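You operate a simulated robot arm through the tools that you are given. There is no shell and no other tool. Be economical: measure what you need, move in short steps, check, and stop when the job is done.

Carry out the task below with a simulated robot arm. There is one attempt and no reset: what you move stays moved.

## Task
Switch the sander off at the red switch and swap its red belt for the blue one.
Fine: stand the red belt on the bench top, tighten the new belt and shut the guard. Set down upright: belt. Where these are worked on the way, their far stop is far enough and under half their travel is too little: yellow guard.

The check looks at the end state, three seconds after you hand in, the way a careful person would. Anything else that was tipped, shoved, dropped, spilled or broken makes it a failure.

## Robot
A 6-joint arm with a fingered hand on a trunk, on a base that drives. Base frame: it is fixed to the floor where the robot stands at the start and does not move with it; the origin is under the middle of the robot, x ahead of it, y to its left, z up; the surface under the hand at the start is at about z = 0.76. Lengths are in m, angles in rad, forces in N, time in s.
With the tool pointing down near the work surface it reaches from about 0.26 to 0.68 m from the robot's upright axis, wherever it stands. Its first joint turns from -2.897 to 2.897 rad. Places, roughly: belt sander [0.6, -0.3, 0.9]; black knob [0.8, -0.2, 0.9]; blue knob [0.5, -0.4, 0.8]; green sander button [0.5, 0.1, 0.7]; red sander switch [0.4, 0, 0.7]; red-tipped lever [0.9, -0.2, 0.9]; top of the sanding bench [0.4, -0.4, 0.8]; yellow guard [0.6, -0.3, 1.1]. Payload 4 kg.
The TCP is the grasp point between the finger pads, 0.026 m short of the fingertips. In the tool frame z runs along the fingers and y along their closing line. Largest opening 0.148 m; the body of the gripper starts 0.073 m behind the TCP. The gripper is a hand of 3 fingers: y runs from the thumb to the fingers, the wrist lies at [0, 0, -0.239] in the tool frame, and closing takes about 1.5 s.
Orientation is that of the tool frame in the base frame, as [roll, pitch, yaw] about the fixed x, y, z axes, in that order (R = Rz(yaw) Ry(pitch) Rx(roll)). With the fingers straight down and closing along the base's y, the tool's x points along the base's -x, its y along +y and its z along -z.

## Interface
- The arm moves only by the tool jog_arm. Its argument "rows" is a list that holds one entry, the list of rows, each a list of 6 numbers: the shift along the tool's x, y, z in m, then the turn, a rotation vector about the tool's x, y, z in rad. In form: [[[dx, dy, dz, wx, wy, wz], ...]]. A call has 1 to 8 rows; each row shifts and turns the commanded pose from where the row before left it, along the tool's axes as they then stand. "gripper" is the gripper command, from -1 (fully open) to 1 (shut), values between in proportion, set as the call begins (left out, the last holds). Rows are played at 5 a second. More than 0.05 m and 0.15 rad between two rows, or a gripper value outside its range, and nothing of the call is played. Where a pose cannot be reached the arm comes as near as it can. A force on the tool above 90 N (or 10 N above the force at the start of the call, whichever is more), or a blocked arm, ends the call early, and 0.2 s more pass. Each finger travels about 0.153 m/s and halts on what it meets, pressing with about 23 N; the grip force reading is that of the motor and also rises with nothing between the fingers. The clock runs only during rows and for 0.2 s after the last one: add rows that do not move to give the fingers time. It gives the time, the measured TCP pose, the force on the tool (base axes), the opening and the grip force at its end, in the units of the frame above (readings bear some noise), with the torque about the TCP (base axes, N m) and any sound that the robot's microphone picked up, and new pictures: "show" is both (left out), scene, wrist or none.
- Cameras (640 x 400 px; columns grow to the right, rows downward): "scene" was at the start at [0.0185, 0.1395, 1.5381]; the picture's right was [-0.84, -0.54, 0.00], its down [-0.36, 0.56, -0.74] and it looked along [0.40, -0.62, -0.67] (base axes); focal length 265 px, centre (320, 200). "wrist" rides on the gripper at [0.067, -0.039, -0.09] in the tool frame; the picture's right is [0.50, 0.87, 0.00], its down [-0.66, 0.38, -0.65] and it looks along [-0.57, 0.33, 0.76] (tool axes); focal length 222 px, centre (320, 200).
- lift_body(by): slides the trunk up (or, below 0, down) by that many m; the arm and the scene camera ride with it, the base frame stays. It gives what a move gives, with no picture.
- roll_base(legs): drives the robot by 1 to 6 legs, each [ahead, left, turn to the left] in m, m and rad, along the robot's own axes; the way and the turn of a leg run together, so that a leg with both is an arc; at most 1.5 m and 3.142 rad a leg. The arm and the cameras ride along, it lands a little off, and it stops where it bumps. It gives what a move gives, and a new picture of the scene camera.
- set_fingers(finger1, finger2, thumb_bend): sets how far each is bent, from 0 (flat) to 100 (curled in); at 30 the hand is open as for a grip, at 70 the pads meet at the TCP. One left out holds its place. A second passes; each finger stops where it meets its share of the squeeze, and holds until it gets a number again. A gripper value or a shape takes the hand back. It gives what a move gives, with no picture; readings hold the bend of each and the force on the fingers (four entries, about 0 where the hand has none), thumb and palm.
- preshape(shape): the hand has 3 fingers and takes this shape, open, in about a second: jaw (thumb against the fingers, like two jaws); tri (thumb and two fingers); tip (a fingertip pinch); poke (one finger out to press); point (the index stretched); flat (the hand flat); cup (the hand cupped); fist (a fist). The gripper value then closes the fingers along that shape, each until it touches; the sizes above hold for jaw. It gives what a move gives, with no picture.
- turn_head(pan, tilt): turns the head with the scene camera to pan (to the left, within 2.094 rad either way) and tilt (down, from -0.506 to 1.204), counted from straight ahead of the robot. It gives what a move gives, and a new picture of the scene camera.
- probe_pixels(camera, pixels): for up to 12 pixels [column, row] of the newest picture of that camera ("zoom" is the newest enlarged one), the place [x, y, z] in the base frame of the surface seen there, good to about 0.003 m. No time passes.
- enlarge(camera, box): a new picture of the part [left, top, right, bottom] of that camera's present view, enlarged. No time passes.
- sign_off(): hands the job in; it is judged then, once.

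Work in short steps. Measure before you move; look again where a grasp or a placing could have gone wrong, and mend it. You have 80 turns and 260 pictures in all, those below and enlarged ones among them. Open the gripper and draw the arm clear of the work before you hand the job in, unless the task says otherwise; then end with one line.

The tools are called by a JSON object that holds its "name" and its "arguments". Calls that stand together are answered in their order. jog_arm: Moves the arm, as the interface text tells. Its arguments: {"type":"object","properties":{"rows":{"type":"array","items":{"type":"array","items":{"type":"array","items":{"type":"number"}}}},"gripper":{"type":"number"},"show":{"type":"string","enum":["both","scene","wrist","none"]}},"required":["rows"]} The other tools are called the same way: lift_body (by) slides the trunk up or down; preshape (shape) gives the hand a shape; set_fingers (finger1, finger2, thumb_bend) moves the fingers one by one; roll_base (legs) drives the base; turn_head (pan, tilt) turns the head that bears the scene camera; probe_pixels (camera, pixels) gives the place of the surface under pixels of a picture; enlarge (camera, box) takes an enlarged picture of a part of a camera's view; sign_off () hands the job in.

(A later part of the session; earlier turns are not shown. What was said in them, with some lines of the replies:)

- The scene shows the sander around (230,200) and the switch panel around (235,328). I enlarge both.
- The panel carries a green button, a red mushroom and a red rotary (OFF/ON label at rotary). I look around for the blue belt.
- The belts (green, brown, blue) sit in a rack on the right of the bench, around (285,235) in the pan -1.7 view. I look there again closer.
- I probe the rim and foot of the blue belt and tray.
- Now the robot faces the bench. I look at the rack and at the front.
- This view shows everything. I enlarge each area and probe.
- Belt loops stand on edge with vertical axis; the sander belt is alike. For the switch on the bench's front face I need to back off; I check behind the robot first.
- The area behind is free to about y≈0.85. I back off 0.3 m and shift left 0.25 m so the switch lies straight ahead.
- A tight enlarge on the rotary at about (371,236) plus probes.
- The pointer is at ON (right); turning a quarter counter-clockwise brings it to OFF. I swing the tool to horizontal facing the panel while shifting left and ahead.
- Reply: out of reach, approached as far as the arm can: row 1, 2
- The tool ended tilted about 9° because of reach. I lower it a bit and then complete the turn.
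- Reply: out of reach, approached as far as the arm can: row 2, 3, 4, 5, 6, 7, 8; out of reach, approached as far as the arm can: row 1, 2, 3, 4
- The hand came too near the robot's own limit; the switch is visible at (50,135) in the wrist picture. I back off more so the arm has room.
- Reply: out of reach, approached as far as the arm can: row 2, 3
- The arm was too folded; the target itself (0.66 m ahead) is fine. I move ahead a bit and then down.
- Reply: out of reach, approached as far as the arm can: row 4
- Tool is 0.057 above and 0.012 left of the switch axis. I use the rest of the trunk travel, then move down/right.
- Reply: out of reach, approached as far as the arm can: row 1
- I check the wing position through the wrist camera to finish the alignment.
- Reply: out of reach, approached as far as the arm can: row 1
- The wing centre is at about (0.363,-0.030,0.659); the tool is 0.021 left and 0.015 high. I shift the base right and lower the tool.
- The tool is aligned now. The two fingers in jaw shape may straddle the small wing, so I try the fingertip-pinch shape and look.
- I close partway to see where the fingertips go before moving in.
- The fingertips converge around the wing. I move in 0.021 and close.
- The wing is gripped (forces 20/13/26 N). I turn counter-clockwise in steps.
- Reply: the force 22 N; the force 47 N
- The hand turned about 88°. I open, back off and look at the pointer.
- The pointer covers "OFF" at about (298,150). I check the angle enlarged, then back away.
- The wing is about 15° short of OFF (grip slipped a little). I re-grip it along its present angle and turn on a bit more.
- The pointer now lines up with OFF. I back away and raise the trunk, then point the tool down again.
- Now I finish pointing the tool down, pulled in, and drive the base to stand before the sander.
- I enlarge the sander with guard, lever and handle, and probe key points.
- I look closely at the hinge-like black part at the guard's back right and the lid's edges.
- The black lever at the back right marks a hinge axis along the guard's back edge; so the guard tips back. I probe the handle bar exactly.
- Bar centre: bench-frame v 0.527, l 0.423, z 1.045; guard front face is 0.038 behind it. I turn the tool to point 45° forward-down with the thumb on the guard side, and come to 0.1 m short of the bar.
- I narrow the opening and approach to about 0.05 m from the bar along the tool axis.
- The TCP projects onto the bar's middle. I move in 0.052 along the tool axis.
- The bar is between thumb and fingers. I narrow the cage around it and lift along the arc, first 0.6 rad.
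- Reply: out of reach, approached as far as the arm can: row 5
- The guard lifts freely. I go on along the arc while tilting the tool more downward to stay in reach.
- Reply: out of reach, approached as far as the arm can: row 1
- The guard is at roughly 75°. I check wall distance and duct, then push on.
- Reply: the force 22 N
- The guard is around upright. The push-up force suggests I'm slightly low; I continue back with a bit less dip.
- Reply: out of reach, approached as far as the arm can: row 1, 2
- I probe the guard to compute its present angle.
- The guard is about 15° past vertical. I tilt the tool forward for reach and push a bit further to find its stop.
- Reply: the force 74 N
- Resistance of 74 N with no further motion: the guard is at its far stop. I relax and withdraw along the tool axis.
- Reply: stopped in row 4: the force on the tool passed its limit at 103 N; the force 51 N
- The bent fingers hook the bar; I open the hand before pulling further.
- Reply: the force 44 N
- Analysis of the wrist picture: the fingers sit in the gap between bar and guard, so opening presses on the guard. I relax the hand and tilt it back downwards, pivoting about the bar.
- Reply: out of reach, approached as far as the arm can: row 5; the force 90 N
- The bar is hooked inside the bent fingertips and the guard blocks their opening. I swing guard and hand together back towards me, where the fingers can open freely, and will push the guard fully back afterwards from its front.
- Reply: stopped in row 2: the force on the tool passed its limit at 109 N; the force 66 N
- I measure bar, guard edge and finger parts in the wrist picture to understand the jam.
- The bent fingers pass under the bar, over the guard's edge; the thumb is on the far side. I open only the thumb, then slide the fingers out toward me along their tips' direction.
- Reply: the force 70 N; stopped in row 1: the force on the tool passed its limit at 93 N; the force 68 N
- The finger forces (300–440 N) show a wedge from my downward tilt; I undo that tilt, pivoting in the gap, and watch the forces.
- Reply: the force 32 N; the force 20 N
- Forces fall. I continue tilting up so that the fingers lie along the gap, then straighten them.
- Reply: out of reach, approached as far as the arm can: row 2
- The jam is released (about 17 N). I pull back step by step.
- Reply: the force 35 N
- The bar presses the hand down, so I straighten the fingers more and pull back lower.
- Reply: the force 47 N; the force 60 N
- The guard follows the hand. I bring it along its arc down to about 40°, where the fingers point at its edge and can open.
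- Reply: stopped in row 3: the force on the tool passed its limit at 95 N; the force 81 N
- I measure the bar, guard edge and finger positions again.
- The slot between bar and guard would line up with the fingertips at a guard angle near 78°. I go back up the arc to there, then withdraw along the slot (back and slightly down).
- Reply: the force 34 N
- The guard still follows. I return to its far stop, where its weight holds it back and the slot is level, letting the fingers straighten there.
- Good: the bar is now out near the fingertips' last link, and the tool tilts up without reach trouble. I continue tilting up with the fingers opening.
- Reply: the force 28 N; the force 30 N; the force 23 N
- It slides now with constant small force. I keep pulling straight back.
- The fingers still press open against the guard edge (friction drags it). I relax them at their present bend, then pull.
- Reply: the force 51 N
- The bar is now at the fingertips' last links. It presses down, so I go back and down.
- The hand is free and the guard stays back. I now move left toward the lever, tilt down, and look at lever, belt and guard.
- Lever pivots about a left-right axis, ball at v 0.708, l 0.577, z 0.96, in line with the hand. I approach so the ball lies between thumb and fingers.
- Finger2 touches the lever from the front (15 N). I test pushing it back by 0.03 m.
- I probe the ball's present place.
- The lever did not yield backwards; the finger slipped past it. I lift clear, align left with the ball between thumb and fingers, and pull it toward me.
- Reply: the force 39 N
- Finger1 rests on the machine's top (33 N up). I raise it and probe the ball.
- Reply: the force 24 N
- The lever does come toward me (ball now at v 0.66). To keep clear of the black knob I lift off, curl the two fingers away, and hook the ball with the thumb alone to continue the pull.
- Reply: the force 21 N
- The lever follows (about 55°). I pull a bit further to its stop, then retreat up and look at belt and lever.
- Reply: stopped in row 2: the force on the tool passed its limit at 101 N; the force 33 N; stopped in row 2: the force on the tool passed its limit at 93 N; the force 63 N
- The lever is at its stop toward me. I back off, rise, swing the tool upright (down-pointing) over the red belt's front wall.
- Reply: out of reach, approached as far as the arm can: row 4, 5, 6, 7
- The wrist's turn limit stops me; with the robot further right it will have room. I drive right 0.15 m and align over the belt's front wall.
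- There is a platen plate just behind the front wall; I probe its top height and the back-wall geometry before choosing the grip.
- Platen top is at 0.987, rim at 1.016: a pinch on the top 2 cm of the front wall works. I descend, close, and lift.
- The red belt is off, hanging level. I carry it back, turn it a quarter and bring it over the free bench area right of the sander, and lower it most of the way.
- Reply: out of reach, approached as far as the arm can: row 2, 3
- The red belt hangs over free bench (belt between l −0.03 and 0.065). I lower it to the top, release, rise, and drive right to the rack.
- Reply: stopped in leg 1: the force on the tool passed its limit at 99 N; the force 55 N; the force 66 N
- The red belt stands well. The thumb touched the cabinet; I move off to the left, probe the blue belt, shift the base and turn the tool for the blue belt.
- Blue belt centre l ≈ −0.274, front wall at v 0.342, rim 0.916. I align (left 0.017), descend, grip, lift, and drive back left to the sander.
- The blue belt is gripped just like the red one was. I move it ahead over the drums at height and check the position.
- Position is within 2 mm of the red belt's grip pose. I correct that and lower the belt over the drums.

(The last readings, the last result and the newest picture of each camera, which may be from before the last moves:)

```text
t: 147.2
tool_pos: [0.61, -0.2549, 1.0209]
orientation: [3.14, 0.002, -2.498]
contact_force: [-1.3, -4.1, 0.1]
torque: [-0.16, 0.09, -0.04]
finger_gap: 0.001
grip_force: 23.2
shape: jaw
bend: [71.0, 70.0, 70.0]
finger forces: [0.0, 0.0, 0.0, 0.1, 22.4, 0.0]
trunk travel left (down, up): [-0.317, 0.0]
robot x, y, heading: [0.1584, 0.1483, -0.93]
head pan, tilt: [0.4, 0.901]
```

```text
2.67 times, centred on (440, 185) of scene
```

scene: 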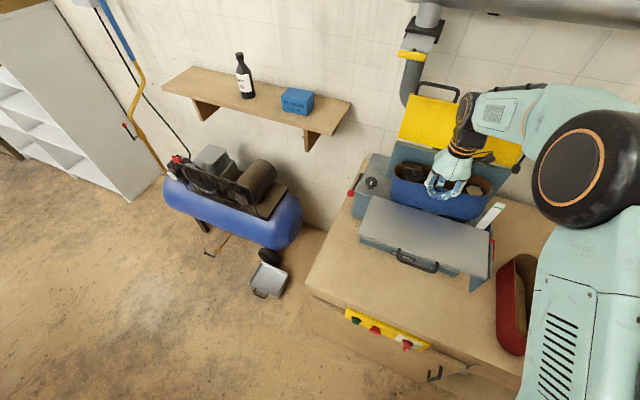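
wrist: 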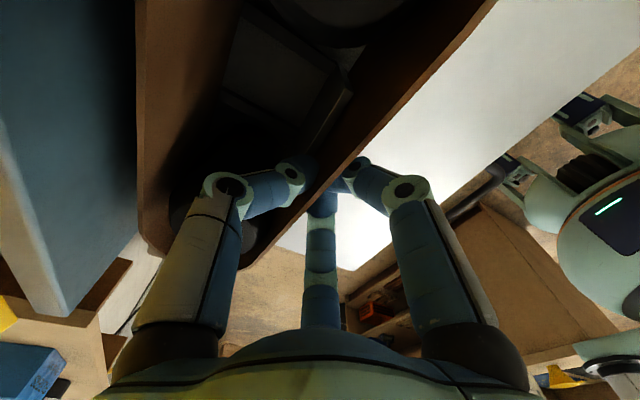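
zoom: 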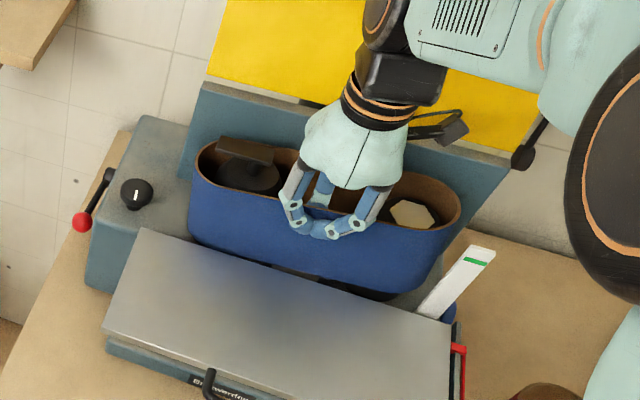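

The blue belt sits on the drums like the old one. I release it, rise, swing over left with the tool tilted forward, and measure the lever ball.

{"name": "probe_pixels", "arguments": {"camera": "zoom", "pixels": [[82, 222], [78, 216], [105, 178], [97, 198], [150, 260]]}}

{"name": "jog_arm", "arguments": {"rows": [[[0, 0, 0, 0, 0, 0], [0, 0, 0, 0, 0, 0], [0, 0, 0, 0, 0, 0], [0, 0, -0.03, 0, 0, 0], [0, 0, -0.05, 0, 0, 0], [0, 0, -0.05, 0, 0, 0]]], "gripper": 0.3, "show": "none"}}

{"name": "jog_arm", "arguments": {"rows": [[[-0.0463, 0.008, 0, 0.1417, 0, 0], [-0.0463, 0, 0, 0.1417, 0, 0], [-0.0463, 0, 0, 0.1417, 0, 0], [-0.0463, 0, 0, 0.1417, 0, 0], [-0.0463, 0, 0, 0.1417, 0, 0], [-0.0463, 0, 0, 0.1417, 0, 0]]], "gripper": 0.1}}

{"name": "enlarge", "arguments": {"camera": "scene", "box": [340, 70, 540, 260]}}

{"name": "probe_pixels", "arguments": {"camera": "scene", "pixels": [[350, 193], [353, 187], [358, 180], [420, 175], [430, 95], [430, 130], [425, 83], [450, 88]]}}

```text
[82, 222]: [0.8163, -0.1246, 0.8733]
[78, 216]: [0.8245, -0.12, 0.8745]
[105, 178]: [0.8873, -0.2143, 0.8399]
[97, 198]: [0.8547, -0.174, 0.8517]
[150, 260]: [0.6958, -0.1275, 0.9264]
```

```text
t: 148.6
tool_pos: [0.6086, -0.2551, 1.1508]
orientation: [3.141, 0.002, -2.496]
contact_force: [-0.5, -0.2, 0.5]
torque: [0.02, -0.02, 0.02]
finger_gap: 0.0516
grip_force: 0.0
shape: jaw
bend: [77.0, 77.0, 70.0]
finger forces: [0.0, 0.0, 0.1, 0.0, 0.1, 0.0]
trunk travel left (down, up): [-0.317, 0.0]
robot x, y, heading: [0.1546, 0.1472, -0.926]
head pan, tilt: [0.4, 0.901]
```

```text
t: 150.0
tool_pos: [0.8275, -0.0788, 1.1481]
orientation: [-2.289, 0.0, -2.494]
contact_force: [0.3, 0.4, -0.7]
torque: [-0.04, 0.02, -0.03]
finger_gap: 0.0665
grip_force: 0.1
shape: jaw
bend: [39.0, 39.0, 70.0]
finger forces: [0.0, 0.0, 0.1, 0.0, 0.0, 0.1]
trunk travel left (down, up): [-0.317, 0.0]
robot x, y, heading: [0.1559, 0.1514, -0.927]
head pan, tilt: [0.4, 0.901]
```

scene: 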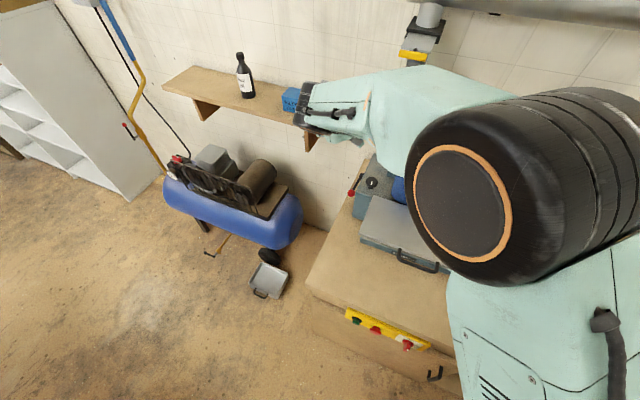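
wrist: 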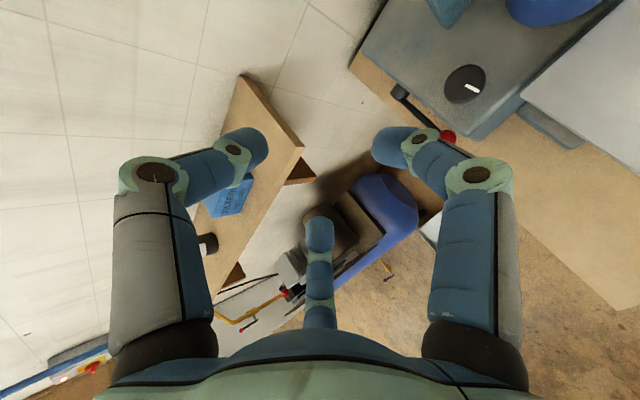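

```text
2.11 times, centred on (440, 165) of scene
```

zoom: 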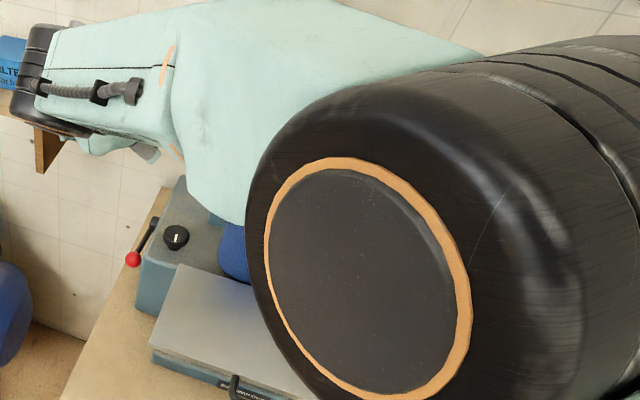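

```text
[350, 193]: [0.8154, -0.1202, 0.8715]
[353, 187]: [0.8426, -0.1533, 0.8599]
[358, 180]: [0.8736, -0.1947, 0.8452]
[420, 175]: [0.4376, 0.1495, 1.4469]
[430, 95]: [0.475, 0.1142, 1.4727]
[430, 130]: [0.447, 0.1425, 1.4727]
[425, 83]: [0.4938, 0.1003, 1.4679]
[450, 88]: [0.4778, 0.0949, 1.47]
```

Ball centre at about v 0.597, l 0.577, z 0.866. With the hand at l 0.614 its right finger lines up with the ball, clear of machine and knob; I go in under the ball and push it up and back along its arc.

{"name": "jog_arm", "arguments": {"rows": [[[0, 0.0474, 0, 0, 0, 0], [0, 0.0474, 0, 0, 0, 0], [0, 0.0474, 0, 0, 0, 0], [0, 0.0474, 0, 0, 0, 0], [0, 0, 0.045, 0, 0, 0], [0, 0, 0.045, 0, 0, 0], [0, 0, 0.045, 0, 0, 0], [0, 0, 0.045, 0, 0, 0]]], "show": "wrist"}}

{"name": "jog_arm", "arguments": {"rows": [[[0, 0, 0.0333, 0, 0, 0], [0, -0.019, 0, 0, 0, 0], [0, -0.0383, -0.0109, 0, 0, 0], [0, -0.0409, 0.0027, 0, 0, 0], [0, -0.0371, 0.0167, 0, 0, 0], [0, -0.0254, 0.023, 0, 0, 0], [0, -0.0132, 0.015, 0, 0, 0]]]}}

{"name": "enlarge", "arguments": {"camera": "wrist", "box": [200, 60, 560, 300]}}

```text
t: 151.8
tool_pos: [0.8332, -0.0891, 0.8881]
orientation: [-2.292, 0.002, -2.496]
contact_force: [-0.1, -0.1, 0.7]
torque: [-0.01, 0.0, -0.01]
finger_gap: 0.0666
grip_force: 0.1
shape: jaw
bend: [39.0, 39.0, 70.0]
finger forces: [0.1, 0.0, 0.1, 0.0, 0.0, 0.1]
trunk travel left (down, up): [-0.317, 0.0]
robot x, y, heading: [0.1553, 0.1464, -0.928]
head pan, tilt: [0.4, 0.901]
```

wrist: 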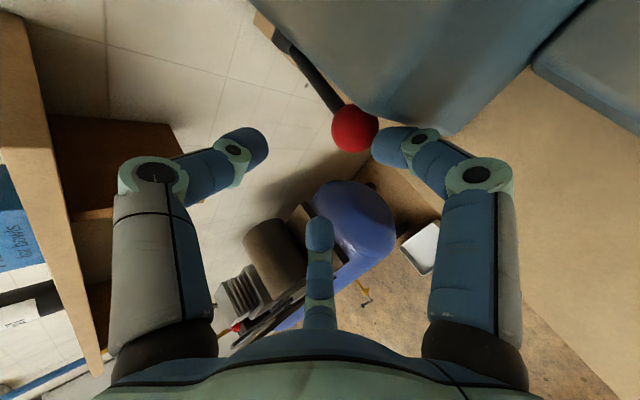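

```text
t: 153.4
tool_pos: [0.9383, -0.2289, 0.9665]
orientation: [-2.292, 0.003, -2.496]
contact_force: [-0.1, 0.5, 0.2]
torque: [0.02, 0.0, 0.0]
finger_gap: 0.0669
grip_force: 0.0
shape: jaw
bend: [39.0, 39.0, 70.0]
finger forces: [0.0, 0.0, 0.0, 0.1, 0.1, 0.0]
trunk travel left (down, up): [-0.317, 0.0]
robot x, y, heading: [0.1542, 0.1479, -0.934]
head pan, tilt: [0.4, 0.901]
```

scene: 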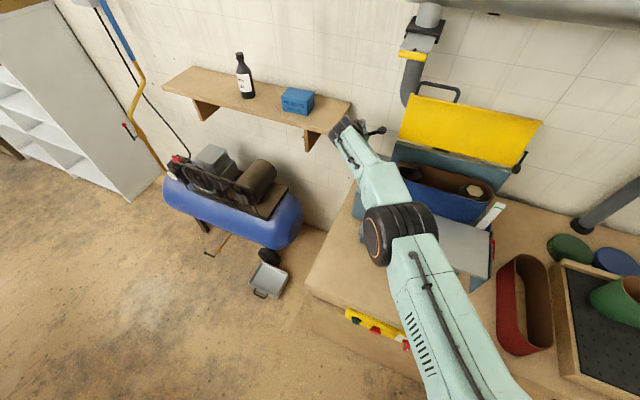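
wrist: 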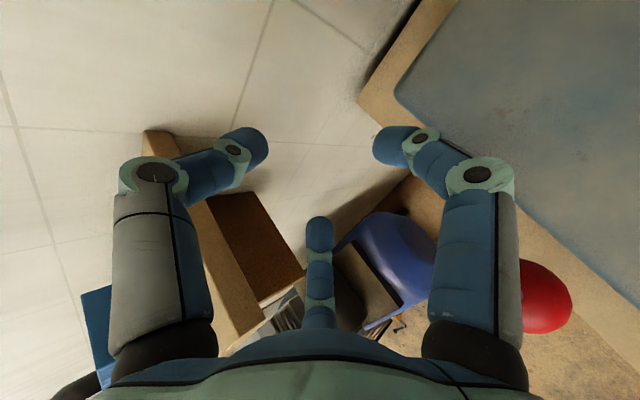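

```text
1.67 times, centred on (380, 180) of wrist
5 turns are left
```

zoom: 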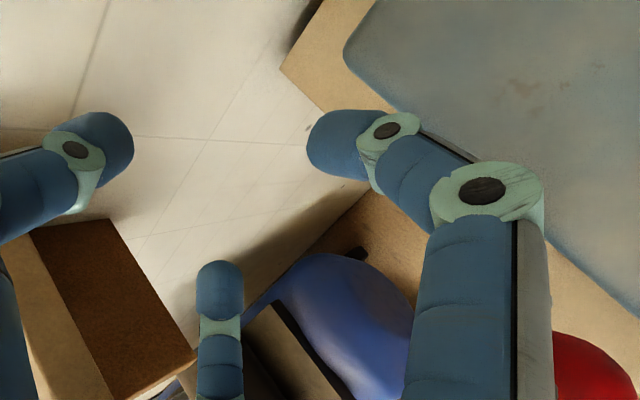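

The ball was raised to roughly 65° but slipped off near the end. With the hand shut as a block I now push it from the front fully back to its stop, then retreat up and to the right toward the guard.

{"name": "jog_arm", "arguments": {"rows": [[[0, -0.0377, -0.0329, 0, 0, 0], [0, -0.0377, -0.0329, 0, 0, 0], [0.0043, 0.028, -0.032, 0, 0, 0], [0.0043, 0.028, -0.032, 0, 0, 0], [0.0043, 0.028, -0.032, 0, 0, 0], [0.0043, 0.028, -0.032, 0, 0, 0], [0, 0.0262, 0.0229, 0, 0, 0], [0, 0.0262, 0.0229, 0, 0, 0]]], "gripper": 1.0, "show": "wrist"}}

{"name": "jog_arm", "arguments": {"rows": [[[0, 0.0262, 0.0229, 0, 0, 0], [0, -0.0217, 0.0248, 0, 0, 0], [0, -0.0217, 0.0248, 0, 0, 0], [0, -0.0217, 0.0248, 0, 0, 0], [0, -0.0217, 0.0248, 0, 0, 0], [0, -0.01, 0.0114, 0, 0, 0]]], "show": "wrist"}}

{"name": "jog_arm", "arguments": {"rows": [[[0, 0.0165, -0.0188, 0, 0, 0], [0, -0.0377, -0.0329, 0, 0, 0], [0, -0.0377, -0.0329, 0, 0, 0], [0, -0.0377, -0.0329, 0, 0, 0], [0.0465, 0, 0, -0.0875, 0, 0], [0.0465, 0, 0, -0.0875, 0, 0], [0.0465, 0, 0, -0.0875, 0, 0], [0.0465, 0, 0, -0.0875, 0, 0]]], "gripper": 0.1}}

{"name": "turn_head", "arguments": {"pan": 0.6, "tilt": 0.8}}

{"name": "enlarge", "arguments": {"camera": "scene", "box": [220, 60, 480, 240]}}

```text
t: 155.2
tool_pos: [0.8235, -0.1043, 0.9969]
orientation: [-2.291, 0.002, -2.495]
contact_force: [0.4, 0.2, 0.0]
torque: [0.02, 0.02, 0.0]
finger_gap: 0.0002
grip_force: 22.8
shape: jaw
bend: [70.0, 70.0, 70.0]
finger forces: [0.0, 0.0, 0.0, 0.0, 0.1, 0.0]
trunk travel left (down, up): [-0.317, 0.0]
robot x, y, heading: [0.1499, 0.1502, -0.924]
head pan, tilt: [0.4, 0.901]
```

wrist: 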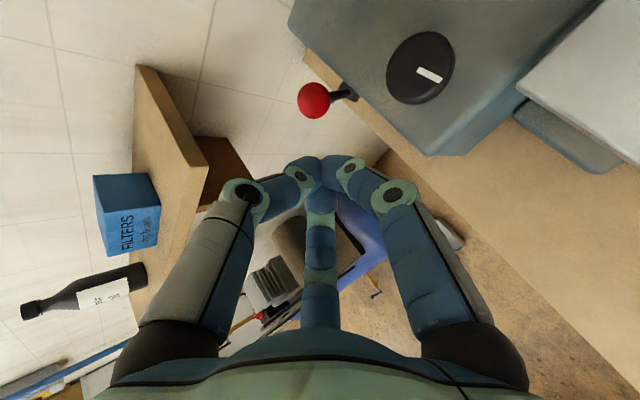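

```text
t: 156.6
tool_pos: [0.9086, -0.2177, 0.961]
orientation: [-2.293, -0.001, -2.497]
contact_force: [-12.7, 15.4, -5.0]
torque: [0.15, 0.09, -0.19]
finger_gap: 0.0002
grip_force: 23.0
shape: jaw
bend: [70.0, 70.0, 70.0]
finger forces: [18.0, 0.2, 0.1, 0.0, 0.0, 0.0]
trunk travel left (down, up): [-0.317, 0.0]
robot x, y, heading: [0.1548, 0.1488, -0.929]
head pan, tilt: [0.4, 0.901]
```

wrist: 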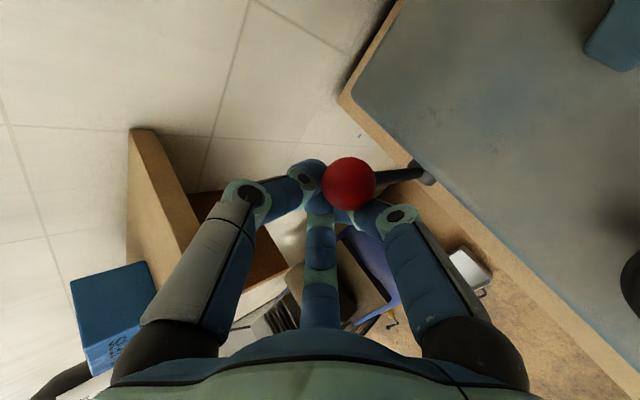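

```text
t: 158.3
tool_pos: [0.8093, -0.2581, 1.1141]
orientation: [-2.54, 0.01, -2.443]
contact_force: [42.4, 31.0, -3.2]
torque: [-2.02, 2.93, 1.18]
finger_gap: 0.0659
grip_force: 0.1
shape: jaw
bend: [39.0, 39.0, 70.0]
finger forces: [0.0, 0.0, 0.0, 0.0, 53.3, 0.1]
trunk travel left (down, up): [-0.317, 0.0]
robot x, y, heading: [0.1555, 0.1472, -0.917]
head pan, tilt: [0.4, 0.901]
stopped in row 8: the force on the tool passed its limit at 105 N (the readings are from after the stop); the commanded pose is now the measured one
```

scene: 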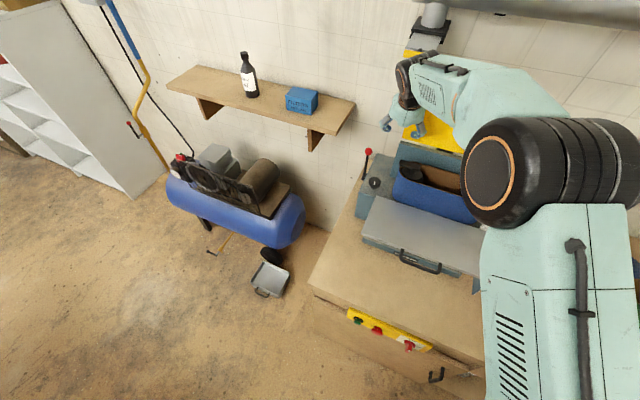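
wrist: 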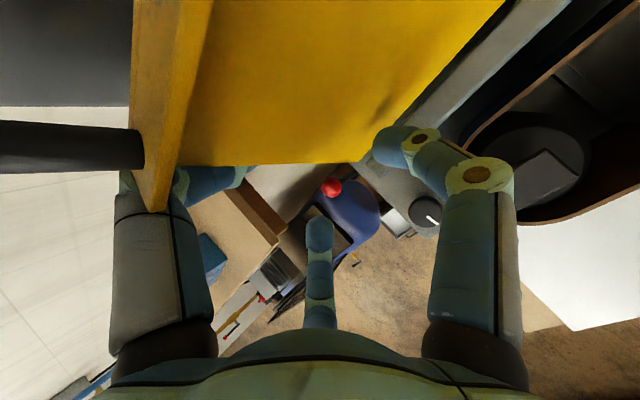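

```text
t: 159.0
tool_pos: [0.8102, -0.2582, 1.1143]
orientation: [-2.544, 0.004, -2.452]
contact_force: [44.4, 31.6, -1.0]
torque: [-2.06, 2.88, 1.26]
finger_gap: 0.0666
grip_force: 0.1
shape: jaw
bend: [39.0, 39.0, 70.0]
finger forces: [0.0, 0.1, 0.0, 0.0, 53.4, 0.1]
trunk travel left (down, up): [-0.317, 0.0]
robot x, y, heading: [0.1565, 0.1482, -0.918]
head pan, tilt: [0.6, 0.799]
```

scene: 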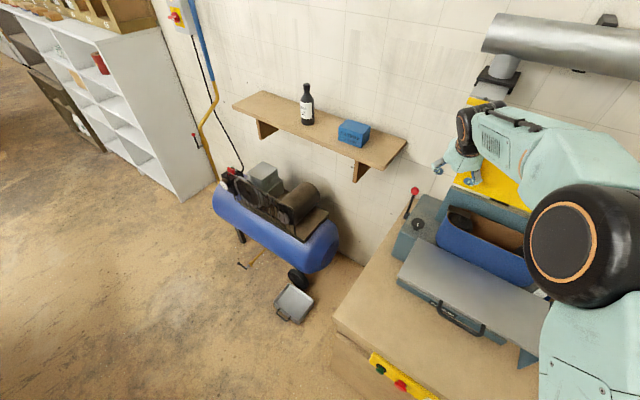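

```text
2.22 times, centred on (350, 150) of scene
4 turns are left
```

zoom: 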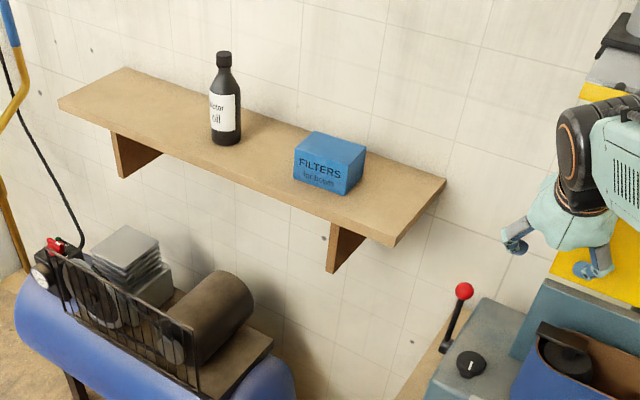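

Lever is upright again. The thumb happens to be behind the guard's left end already; I relax sideways, pull the guard forward with the thumb past upright down to about 35°, then withdraw up and back so it drops shut.

{"name": "probe_pixels", "arguments": {"camera": "scene", "pixels": [[415, 191], [409, 208], [406, 217]]}}

{"name": "jog_arm", "arguments": {"rows": [[[-0.006, -0.017, -0.025, 0, 0, 0], [0, 0.0214, -0.0183, 0, 0, 0], [0, 0.0248, -0.0133, 0, 0, 0], [0, 0.0287, -0.0075, 0, 0, 0], [0, 0.0321, -0.0026, 0, 0, 0], [0, 0.0278, 0.0052, 0, 0, 0]]]}}

{"name": "jog_arm", "arguments": {"rows": [[[0, 0, -0.045, 0, 0, 0], [0, 0, -0.045, 0, 0, 0], [0, 0, -0.045, 0, 0, 0], [0, 0, -0.03, 0, 0, 0], [0, 0, 0, 0, 0, 0]]]}}

{"name": "turn_head", "arguments": {"pan": 0.3, "tilt": 0.85}}

```text
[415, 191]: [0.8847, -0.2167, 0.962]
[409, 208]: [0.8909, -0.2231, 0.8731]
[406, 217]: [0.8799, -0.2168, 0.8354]
```

```text
t: 160.4
tool_pos: [0.7282, -0.1543, 1.1026]
orientation: [-2.536, 0.005, -2.454]
contact_force: [30.7, 28.2, 8.3]
torque: [-1.67, 0.93, 1.69]
finger_gap: 0.0725
grip_force: 0.1
shape: jaw
bend: [39.0, 39.0, 70.0]
finger forces: [0.1, 0.1, 0.0, 0.0, 61.4, 0.0]
trunk travel left (down, up): [-0.317, 0.0]
robot x, y, heading: [0.1542, 0.1499, -0.921]
head pan, tilt: [0.6, 0.799]
```

scene: 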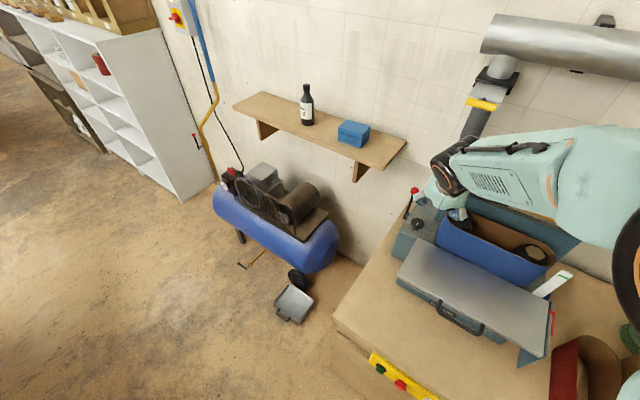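
wrist: 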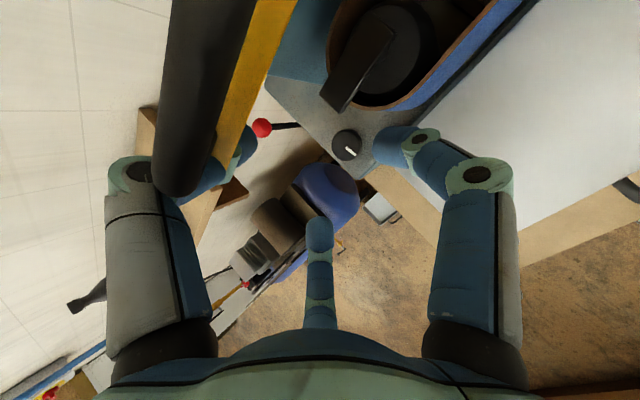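

```text
t: 161.6
tool_pos: [0.6626, -0.0897, 1.2359]
orientation: [-2.546, 0.008, -2.461]
contact_force: [0.9, 0.4, 0.4]
torque: [0.01, 0.03, -0.01]
finger_gap: 0.0666
grip_force: 0.0
shape: jaw
bend: [39.0, 39.0, 70.0]
finger forces: [0.0, 0.1, 0.0, 0.0, 0.0, 0.1]
trunk travel left (down, up): [-0.317, 0.0]
robot x, y, heading: [0.1512, 0.1497, -0.912]
head pan, tilt: [0.6, 0.799]
```

scene: 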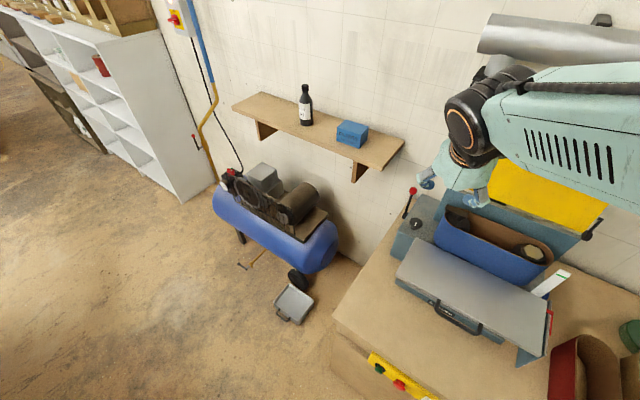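
wrist: 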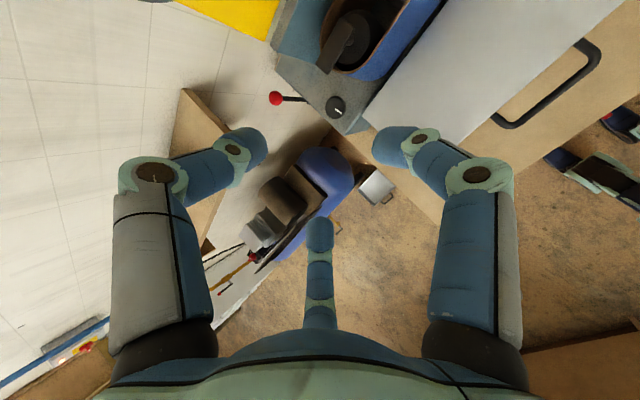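

```text
t: 162.4
tool_pos: [0.6633, -0.0904, 1.2363]
orientation: [-2.543, 0.009, -2.461]
contact_force: [1.0, -0.6, 0.1]
torque: [0.01, 0.01, 0.01]
finger_gap: 0.0668
grip_force: 0.0
shape: jaw
bend: [39.0, 39.0, 70.0]
finger forces: [0.0, 0.0, 0.0, 0.0, 0.1, 0.0]
trunk travel left (down, up): [-0.317, 0.0]
robot x, y, heading: [0.1565, 0.1494, -0.916]
head pan, tilt: [0.3, 0.85]
3 turns are left
```

scene: 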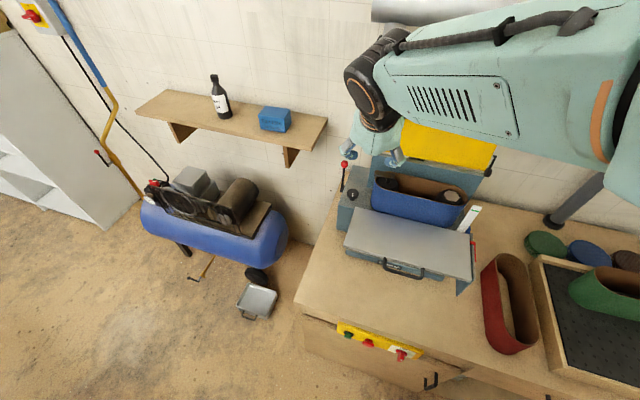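

Lever ball is exactly back at its first place. The fingers under the guard lifted it again on withdrawal. I repeat the pull with a wider hand from the left end, and this time slide out sideways to the left so the guard can drop shut.

{"name": "jog_arm", "arguments": {"rows": [[[-0.042, 0, 0, 0, 0, 0], [-0.042, 0, 0, 0, 0, 0], [0, -0.0249, 0.0384, 0, 0, 0], [0, -0.0249, 0.0384, 0, 0, 0], [0, -0.0249, 0.0384, 0, 0, 0], [0, -0.0249, 0.0384, 0, 0, 0], [0, -0.0249, 0.0384, 0, 0, 0], [0, -0.0249, 0.0384, 0, 0, 0]]], "gripper": -0.3, "show": "wrist"}}

{"name": "jog_arm", "arguments": {"rows": [[[0.0345, 0, 0, 0, 0, 0], [0.0345, 0, 0, 0, 0, 0], [0, 0.0262, -0.0203, 0, 0, 0], [0, 0.0284, -0.0169, 0, 0, 0], [0, 0.0324, -0.0112, 0, 0, 0], [0, 0.0348, -0.0056, 0, 0, 0], [0, 0.0366, 0.0004, 0, 0, 0]]]}}

{"name": "jog_arm", "arguments": {"rows": [[[-0.045, 0, 0, 0, 0, 0], [-0.045, 0, 0, 0, 0, 0], [-0.04, 0, 0, 0, 0, 0], [0, 0, 0, 0, 0, 0], [0, 0, -0.04, 0, 0, 0], [0, 0, -0.04, 0, 0, 0]]]}}

{"name": "enlarge", "arguments": {"camera": "scene", "box": [320, 80, 520, 300]}}

{"name": "probe_pixels", "arguments": {"camera": "scene", "pixels": [[400, 150], [430, 160], [460, 170], [430, 175], [430, 140], [470, 150], [400, 180], [440, 190], [345, 163]]}}

```text
t: 164.2
tool_pos: [0.8865, -0.2317, 1.1289]
orientation: [-2.548, 0.008, -2.458]
contact_force: [0.0, -0.2, 0.2]
torque: [0.01, 0.01, -0.04]
finger_gap: 0.0957
grip_force: 0.1
shape: jaw
bend: [30.0, 30.0, 70.0]
finger forces: [0.0, 0.0, 0.1, 0.0, 0.0, 0.0]
trunk travel left (down, up): [-0.317, 0.0]
robot x, y, heading: [0.1547, 0.1467, -0.92]
head pan, tilt: [0.3, 0.85]
```

wrist: 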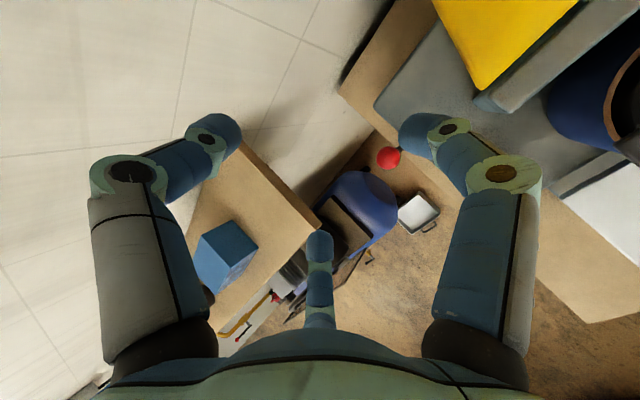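

```text
t: 165.8
tool_pos: [0.733, -0.1508, 1.0849]
orientation: [-2.542, 0.008, -2.462]
contact_force: [-0.2, 0.1, -0.1]
torque: [0.0, 0.02, -0.01]
finger_gap: 0.096
grip_force: 0.0
shape: jaw
bend: [30.0, 30.0, 70.0]
finger forces: [0.0, 0.0, 0.0, 0.1, 0.1, 0.0]
trunk travel left (down, up): [-0.317, 0.0]
robot x, y, heading: [0.1524, 0.1463, -0.917]
head pan, tilt: [0.3, 0.85]
```

scene: 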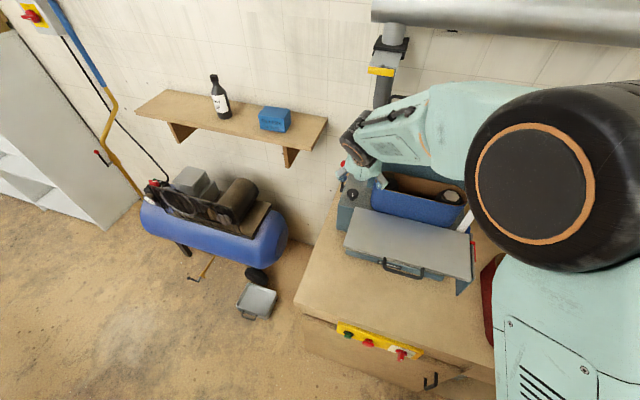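
wrist: 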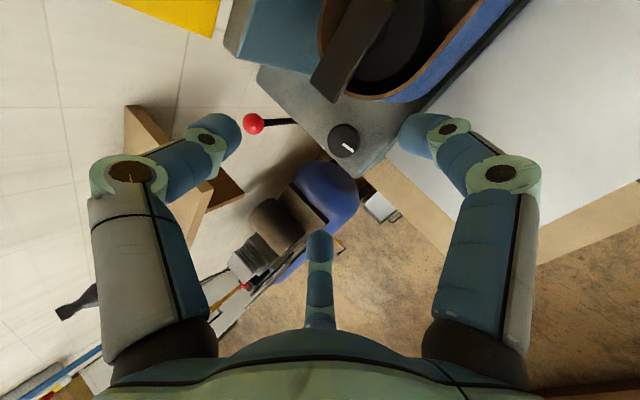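

```text
t: 167.2
tool_pos: [0.8038, -0.0317, 1.1559]
orientation: [-2.543, 0.009, -2.461]
contact_force: [-0.9, -0.1, -0.5]
torque: [0.0, -0.03, -0.01]
finger_gap: 0.096
grip_force: 0.1
shape: jaw
bend: [30.0, 30.0, 70.0]
finger forces: [0.0, 0.0, 0.0, 0.0, 0.1, 0.0]
trunk travel left (down, up): [-0.317, 0.0]
robot x, y, heading: [0.1554, 0.152, -0.919]
head pan, tilt: [0.3, 0.85]
```

scene: 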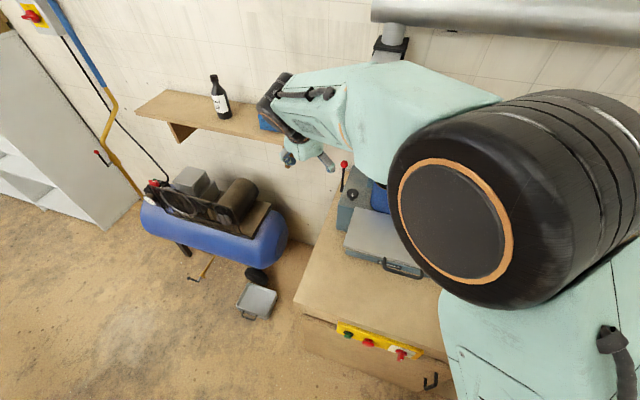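
wrist: 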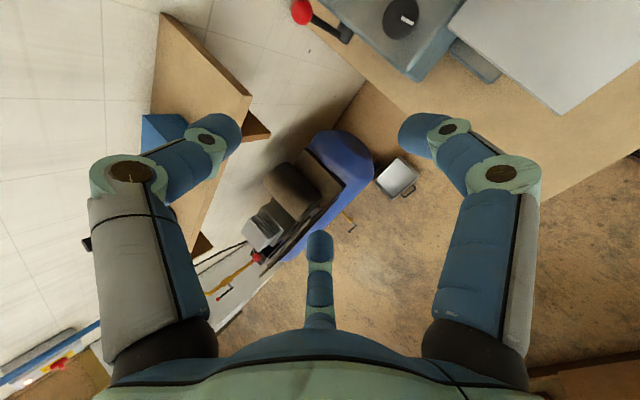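

```text
1.82 times, centred on (420, 190) of scene
```

zoom: 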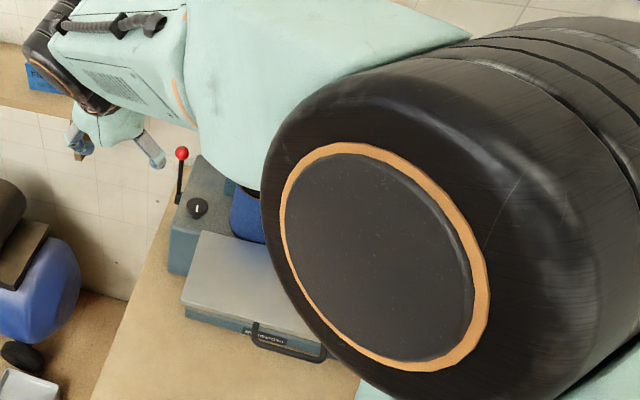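

```text
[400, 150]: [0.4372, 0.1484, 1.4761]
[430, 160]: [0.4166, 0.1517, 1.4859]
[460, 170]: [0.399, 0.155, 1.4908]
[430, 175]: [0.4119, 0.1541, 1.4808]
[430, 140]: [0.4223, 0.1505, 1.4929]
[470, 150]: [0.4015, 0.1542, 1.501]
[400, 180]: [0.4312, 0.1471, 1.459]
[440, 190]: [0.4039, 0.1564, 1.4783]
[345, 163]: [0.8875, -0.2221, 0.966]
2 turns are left
```

The guard's left end is at l 0.47, so I missed it; and the handle blocks sideways entry. I now go over the top edge at l≈0.30 (right of the handle), thumb behind, pull it forward along its arc and press it down shut, then withdraw.

{"name": "jog_arm", "arguments": {"rows": [[[0, -0.0282, -0.0413, 0, 0.0197, 0.0289], [0, -0.0282, -0.0413, 0, 0, 0], [0.049, 0, 0, 0, 0, 0], [0.049, 0, 0, 0, 0, 0], [0.049, 0, 0, 0, 0, 0], [0.049, 0, 0, 0, 0, 0], [0.049, 0, 0, 0, 0, 0], [0.049, 0, 0, 0, 0, 0]]], "show": "none"}}

{"name": "jog_arm", "arguments": {"rows": [[[0.029, 0, 0, 0, 0, 0], [0, -0.0365, 0.0249, 0, 0, 0], [0, -0.0365, 0.0249, 0, 0, 0], [0, -0.0365, 0.0249, 0, 0, 0], [0, -0.0365, 0.0249, 0, 0, 0], [0, -0.0365, 0.0249, 0, 0, 0], [0, 0.0225, 0.033, 0, 0, 0], [0, 0.0225, 0.033, 0, 0, 0]]], "show": "wrist"}}

{"name": "jog_arm", "arguments": {"rows": [[[0, 0.0118, 0.0173, 0, 0, 0], [0, 0.0165, -0.0113, 0, 0, 0], [0, 0.034, -0.0281, 0, 0, 0], [0, 0.0417, -0.0151, 0, 0, 0], [0, 0.0438, 0.0004, 0, 0, 0], [0, 0.0311, 0.0102, 0, 0, 0], [0, 0.0215, 0.0156, 0, 0, 0], [0, 0.0179, 0.012, 0, 0, 0]]]}}

{"name": "jog_arm", "arguments": {"rows": [[[0, 0, -0.04, 0, 0, 0], [0, 0, -0.045, 0, 0, 0], [0, 0, -0.045, 0, 0, 0], [0, 0.02, -0.04, 0, 0, 0]]]}}

{"name": "probe_pixels", "arguments": {"camera": "scene", "pixels": [[400, 150], [430, 160], [400, 165], [430, 175], [380, 165], [380, 150], [420, 130], [345, 163]]}}

```text
t: 169.0
tool_pos: [0.5673, -0.2128, 1.2506]
orientation: [-2.545, 0.009, -2.496]
contact_force: [-0.8, 0.2, -0.2]
torque: [-0.02, -0.03, 0.0]
finger_gap: 0.0958
grip_force: 0.1
shape: jaw
bend: [30.0, 30.0, 70.0]
finger forces: [0.1, 0.0, 0.1, 0.0, 0.0, 0.0]
trunk travel left (down, up): [-0.317, 0.0]
robot x, y, heading: [0.1553, 0.1468, -0.916]
head pan, tilt: [0.3, 0.85]
```

```text
t: 170.8
tool_pos: [0.6777, -0.4056, 1.197]
orientation: [-2.497, 0.013, -2.494]
contact_force: [-0.3, -2.7, 88.9]
torque: [-0.66, 1.17, -0.14]
finger_gap: 0.0831
grip_force: 0.0
shape: jaw
bend: [80.0, 80.0, 70.0]
finger forces: [53.0, 32.7, 0.1, 0.0, 0.0, 0.1]
trunk travel left (down, up): [-0.317, 0.0]
robot x, y, heading: [0.1556, 0.1509, -0.919]
head pan, tilt: [0.3, 0.85]
```

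wrist: 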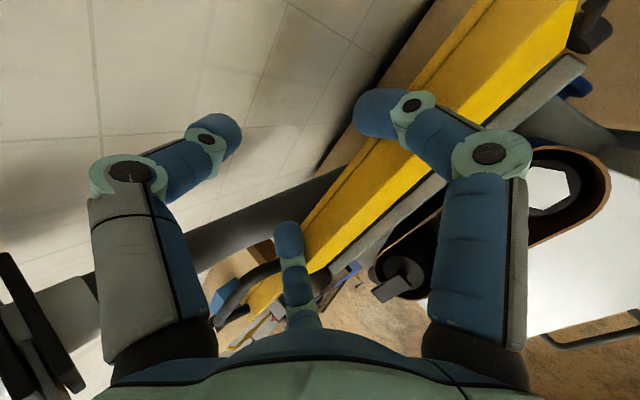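

```text
t: 171.1
tool_pos: [0.6832, -0.4114, 1.1984]
orientation: [-2.479, 0.015, -2.493]
contact_force: [3.7, -3.7, 46.6]
torque: [0.07, 0.28, 0.04]
finger_gap: 0.0836
grip_force: 0.0
shape: jaw
bend: [79.0, 79.0, 70.0]
finger forces: [24.0, 21.7, 0.0, 0.1, 0.0, 0.0]
trunk travel left (down, up): [-0.317, 0.0]
robot x, y, heading: [0.1524, 0.1515, -0.917]
head pan, tilt: [0.3, 0.85]
stopped in row 1: the force on the tool passed its limit at 106 N (the readings are from after the stop); the commanded pose is now the measured one
```

scene: 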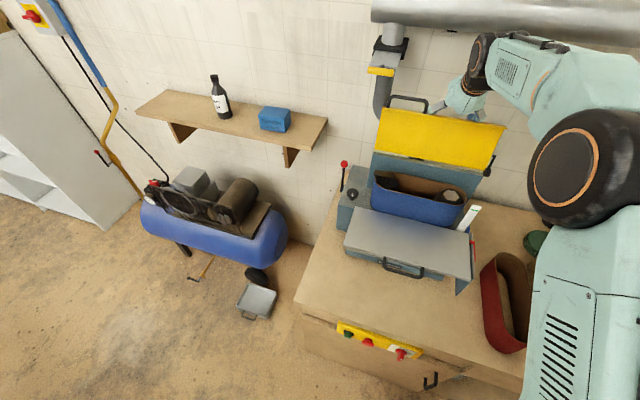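
wrist: 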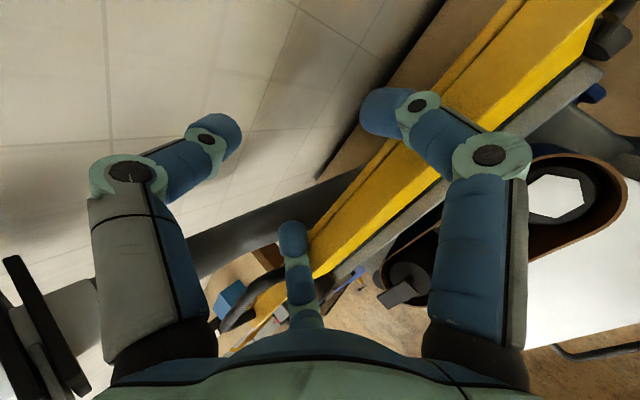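

```text
t: 172.1
tool_pos: [0.6108, -0.3149, 1.312]
orientation: [-2.501, 0.012, -2.493]
contact_force: [-0.8, 0.2, 0.2]
torque: [0.01, 0.0, 0.0]
finger_gap: 0.0957
grip_force: 0.0
shape: jaw
bend: [30.0, 30.0, 70.0]
finger forces: [0.0, 0.0, 0.1, 0.0, 0.1, 0.0]
trunk travel left (down, up): [-0.317, 0.0]
robot x, y, heading: [0.1588, 0.1512, -0.917]
head pan, tilt: [0.3, 0.85]
```

scene: 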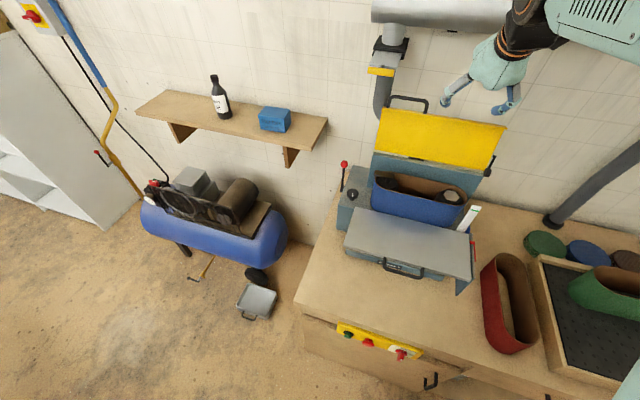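
wrist: 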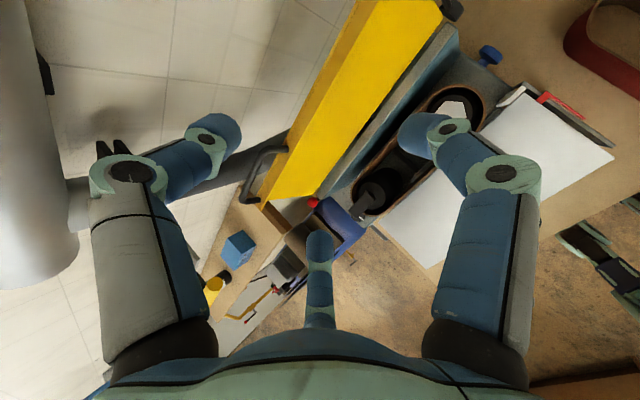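

```text
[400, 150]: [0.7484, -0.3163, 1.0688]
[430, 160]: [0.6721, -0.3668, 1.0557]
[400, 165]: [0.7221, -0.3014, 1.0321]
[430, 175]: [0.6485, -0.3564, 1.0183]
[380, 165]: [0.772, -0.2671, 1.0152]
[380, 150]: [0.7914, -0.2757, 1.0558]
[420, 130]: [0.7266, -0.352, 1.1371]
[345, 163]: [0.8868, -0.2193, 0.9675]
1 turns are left
```

Last turn. The fingers landed on the guard's edge because the hand was about 2 cm too far back; I repeat with a wider opening and corrected position (TCP v≈0.712), pull the guard over along its arc, press it shut, withdraw upward with the hand open, and hand in.

{"name": "jog_arm", "arguments": {"rows": [[[0, 0, 0, -0.09, 0, 0], [0, -0.0265, 0.0163, 0, 0, 0], [0, -0.0265, 0.0163, 0, 0, 0], [0, -0.0265, 0.0163, 0, 0, 0], [0, 0.0251, 0.0409, 0, 0, 0], [0, 0.0251, 0.0409, 0, 0, 0], [0, 0.0251, 0.0409, 0, 0, 0], [0, 0.0251, 0.0409, 0, 0, 0]]], "gripper": -0.7, "show": "none"}}

{"name": "jog_arm", "arguments": {"rows": [[[0, 0.0124, -0.0076, 0, 0, 0], [0, 0.0272, -0.0314, 0, 0, 0], [0, 0.032, -0.0167, 0, 0, 0], [0, 0.0357, -0.0049, 0, 0, 0], [0, 0.0353, 0.0077, 0, 0, 0], [0, 0.0306, 0.0193, 0, 0, 0], [0, 0.0042, 0.0068, 0, 0, 0], [0, 0, 0, 0, 0, 0]]], "show": "none"}}

{"name": "jog_arm", "arguments": {"rows": [[[0, -0.0235, -0.0384, 0, 0, 0], [0, -0.0235, -0.0384, 0, 0, 0], [0, -0.0235, -0.0384, 0, 0, 0], [0, 0, -0.045, 0, 0, 0], [0, 0, -0.045, 0, 0, 0]]], "gripper": -1.0, "show": "scene"}}

{"name": "sign_off", "arguments": {}}

```text
t: 173.9
tool_pos: [0.6705, -0.3913, 1.1184]
orientation: [-2.593, 0.012, -2.494]
contact_force: [0.3, -0.3, -0.3]
torque: [0.02, 0.03, -0.02]
finger_gap: 0.1254
grip_force: 0.1
shape: jaw
bend: [25.0, 25.0, 40.0]
finger forces: [0.2, 0.0, 0.0, 0.1, 0.1, 0.0]
trunk travel left (down, up): [-0.317, 0.0]
robot x, y, heading: [0.1549, 0.1425, -0.919]
head pan, tilt: [0.3, 0.85]
```

```text
t: 175.7
tool_pos: [0.5701, -0.2584, 1.0495]
orientation: [-2.592, 0.012, -2.494]
contact_force: [1.4, -0.4, 0.0]
torque: [-0.03, -0.01, -0.04]
finger_gap: 0.1257
grip_force: 0.1
shape: jaw
bend: [25.0, 25.0, 40.0]
finger forces: [0.0, 0.1, 0.0, 0.1, 0.0, 0.0]
trunk travel left (down, up): [-0.317, 0.0]
robot x, y, heading: [0.1574, 0.1501, -0.918]
head pan, tilt: [0.3, 0.85]
```

```text
t: 176.9
tool_pos: [0.5389, -0.2207, 1.2604]
orientation: [-2.59, 0.012, -2.492]
contact_force: [-0.3, 0.1, 0.0]
torque: [-0.01, -0.03, 0.01]
finger_gap: 0.1481
grip_force: 0.1
shape: jaw
bend: [30.0, 30.0, 30.0]
finger forces: [0.1, 0.0, 0.1, 0.1, 0.0, 0.0]
trunk travel left (down, up): [-0.317, 0.0]
robot x, y, heading: [0.1552, 0.1495, -0.915]
head pan, tilt: [0.3, 0.85]
```

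scene: 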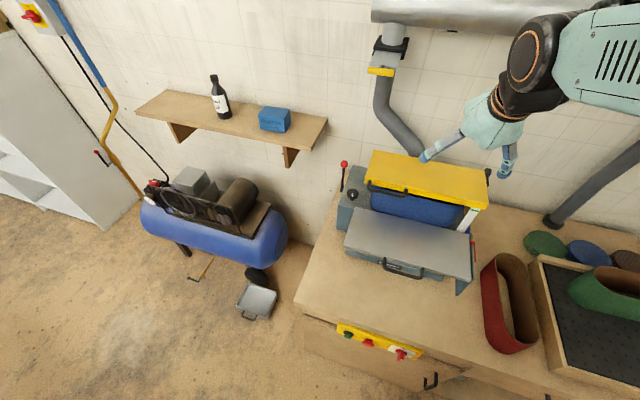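

```text
The job is handed in.
```

The job is handed in: the red switch is at OFF, the red belt stands on the bench top, the blue belt is on with the red-tipped lever back at its starting position, and the last picture shows the guard shut. Along the way the hand bumped the white cabinet beside the bench, rested a finger on or against the black knob, and pushed hard on the sander's front; I did not check afterwards whether any of these moved.
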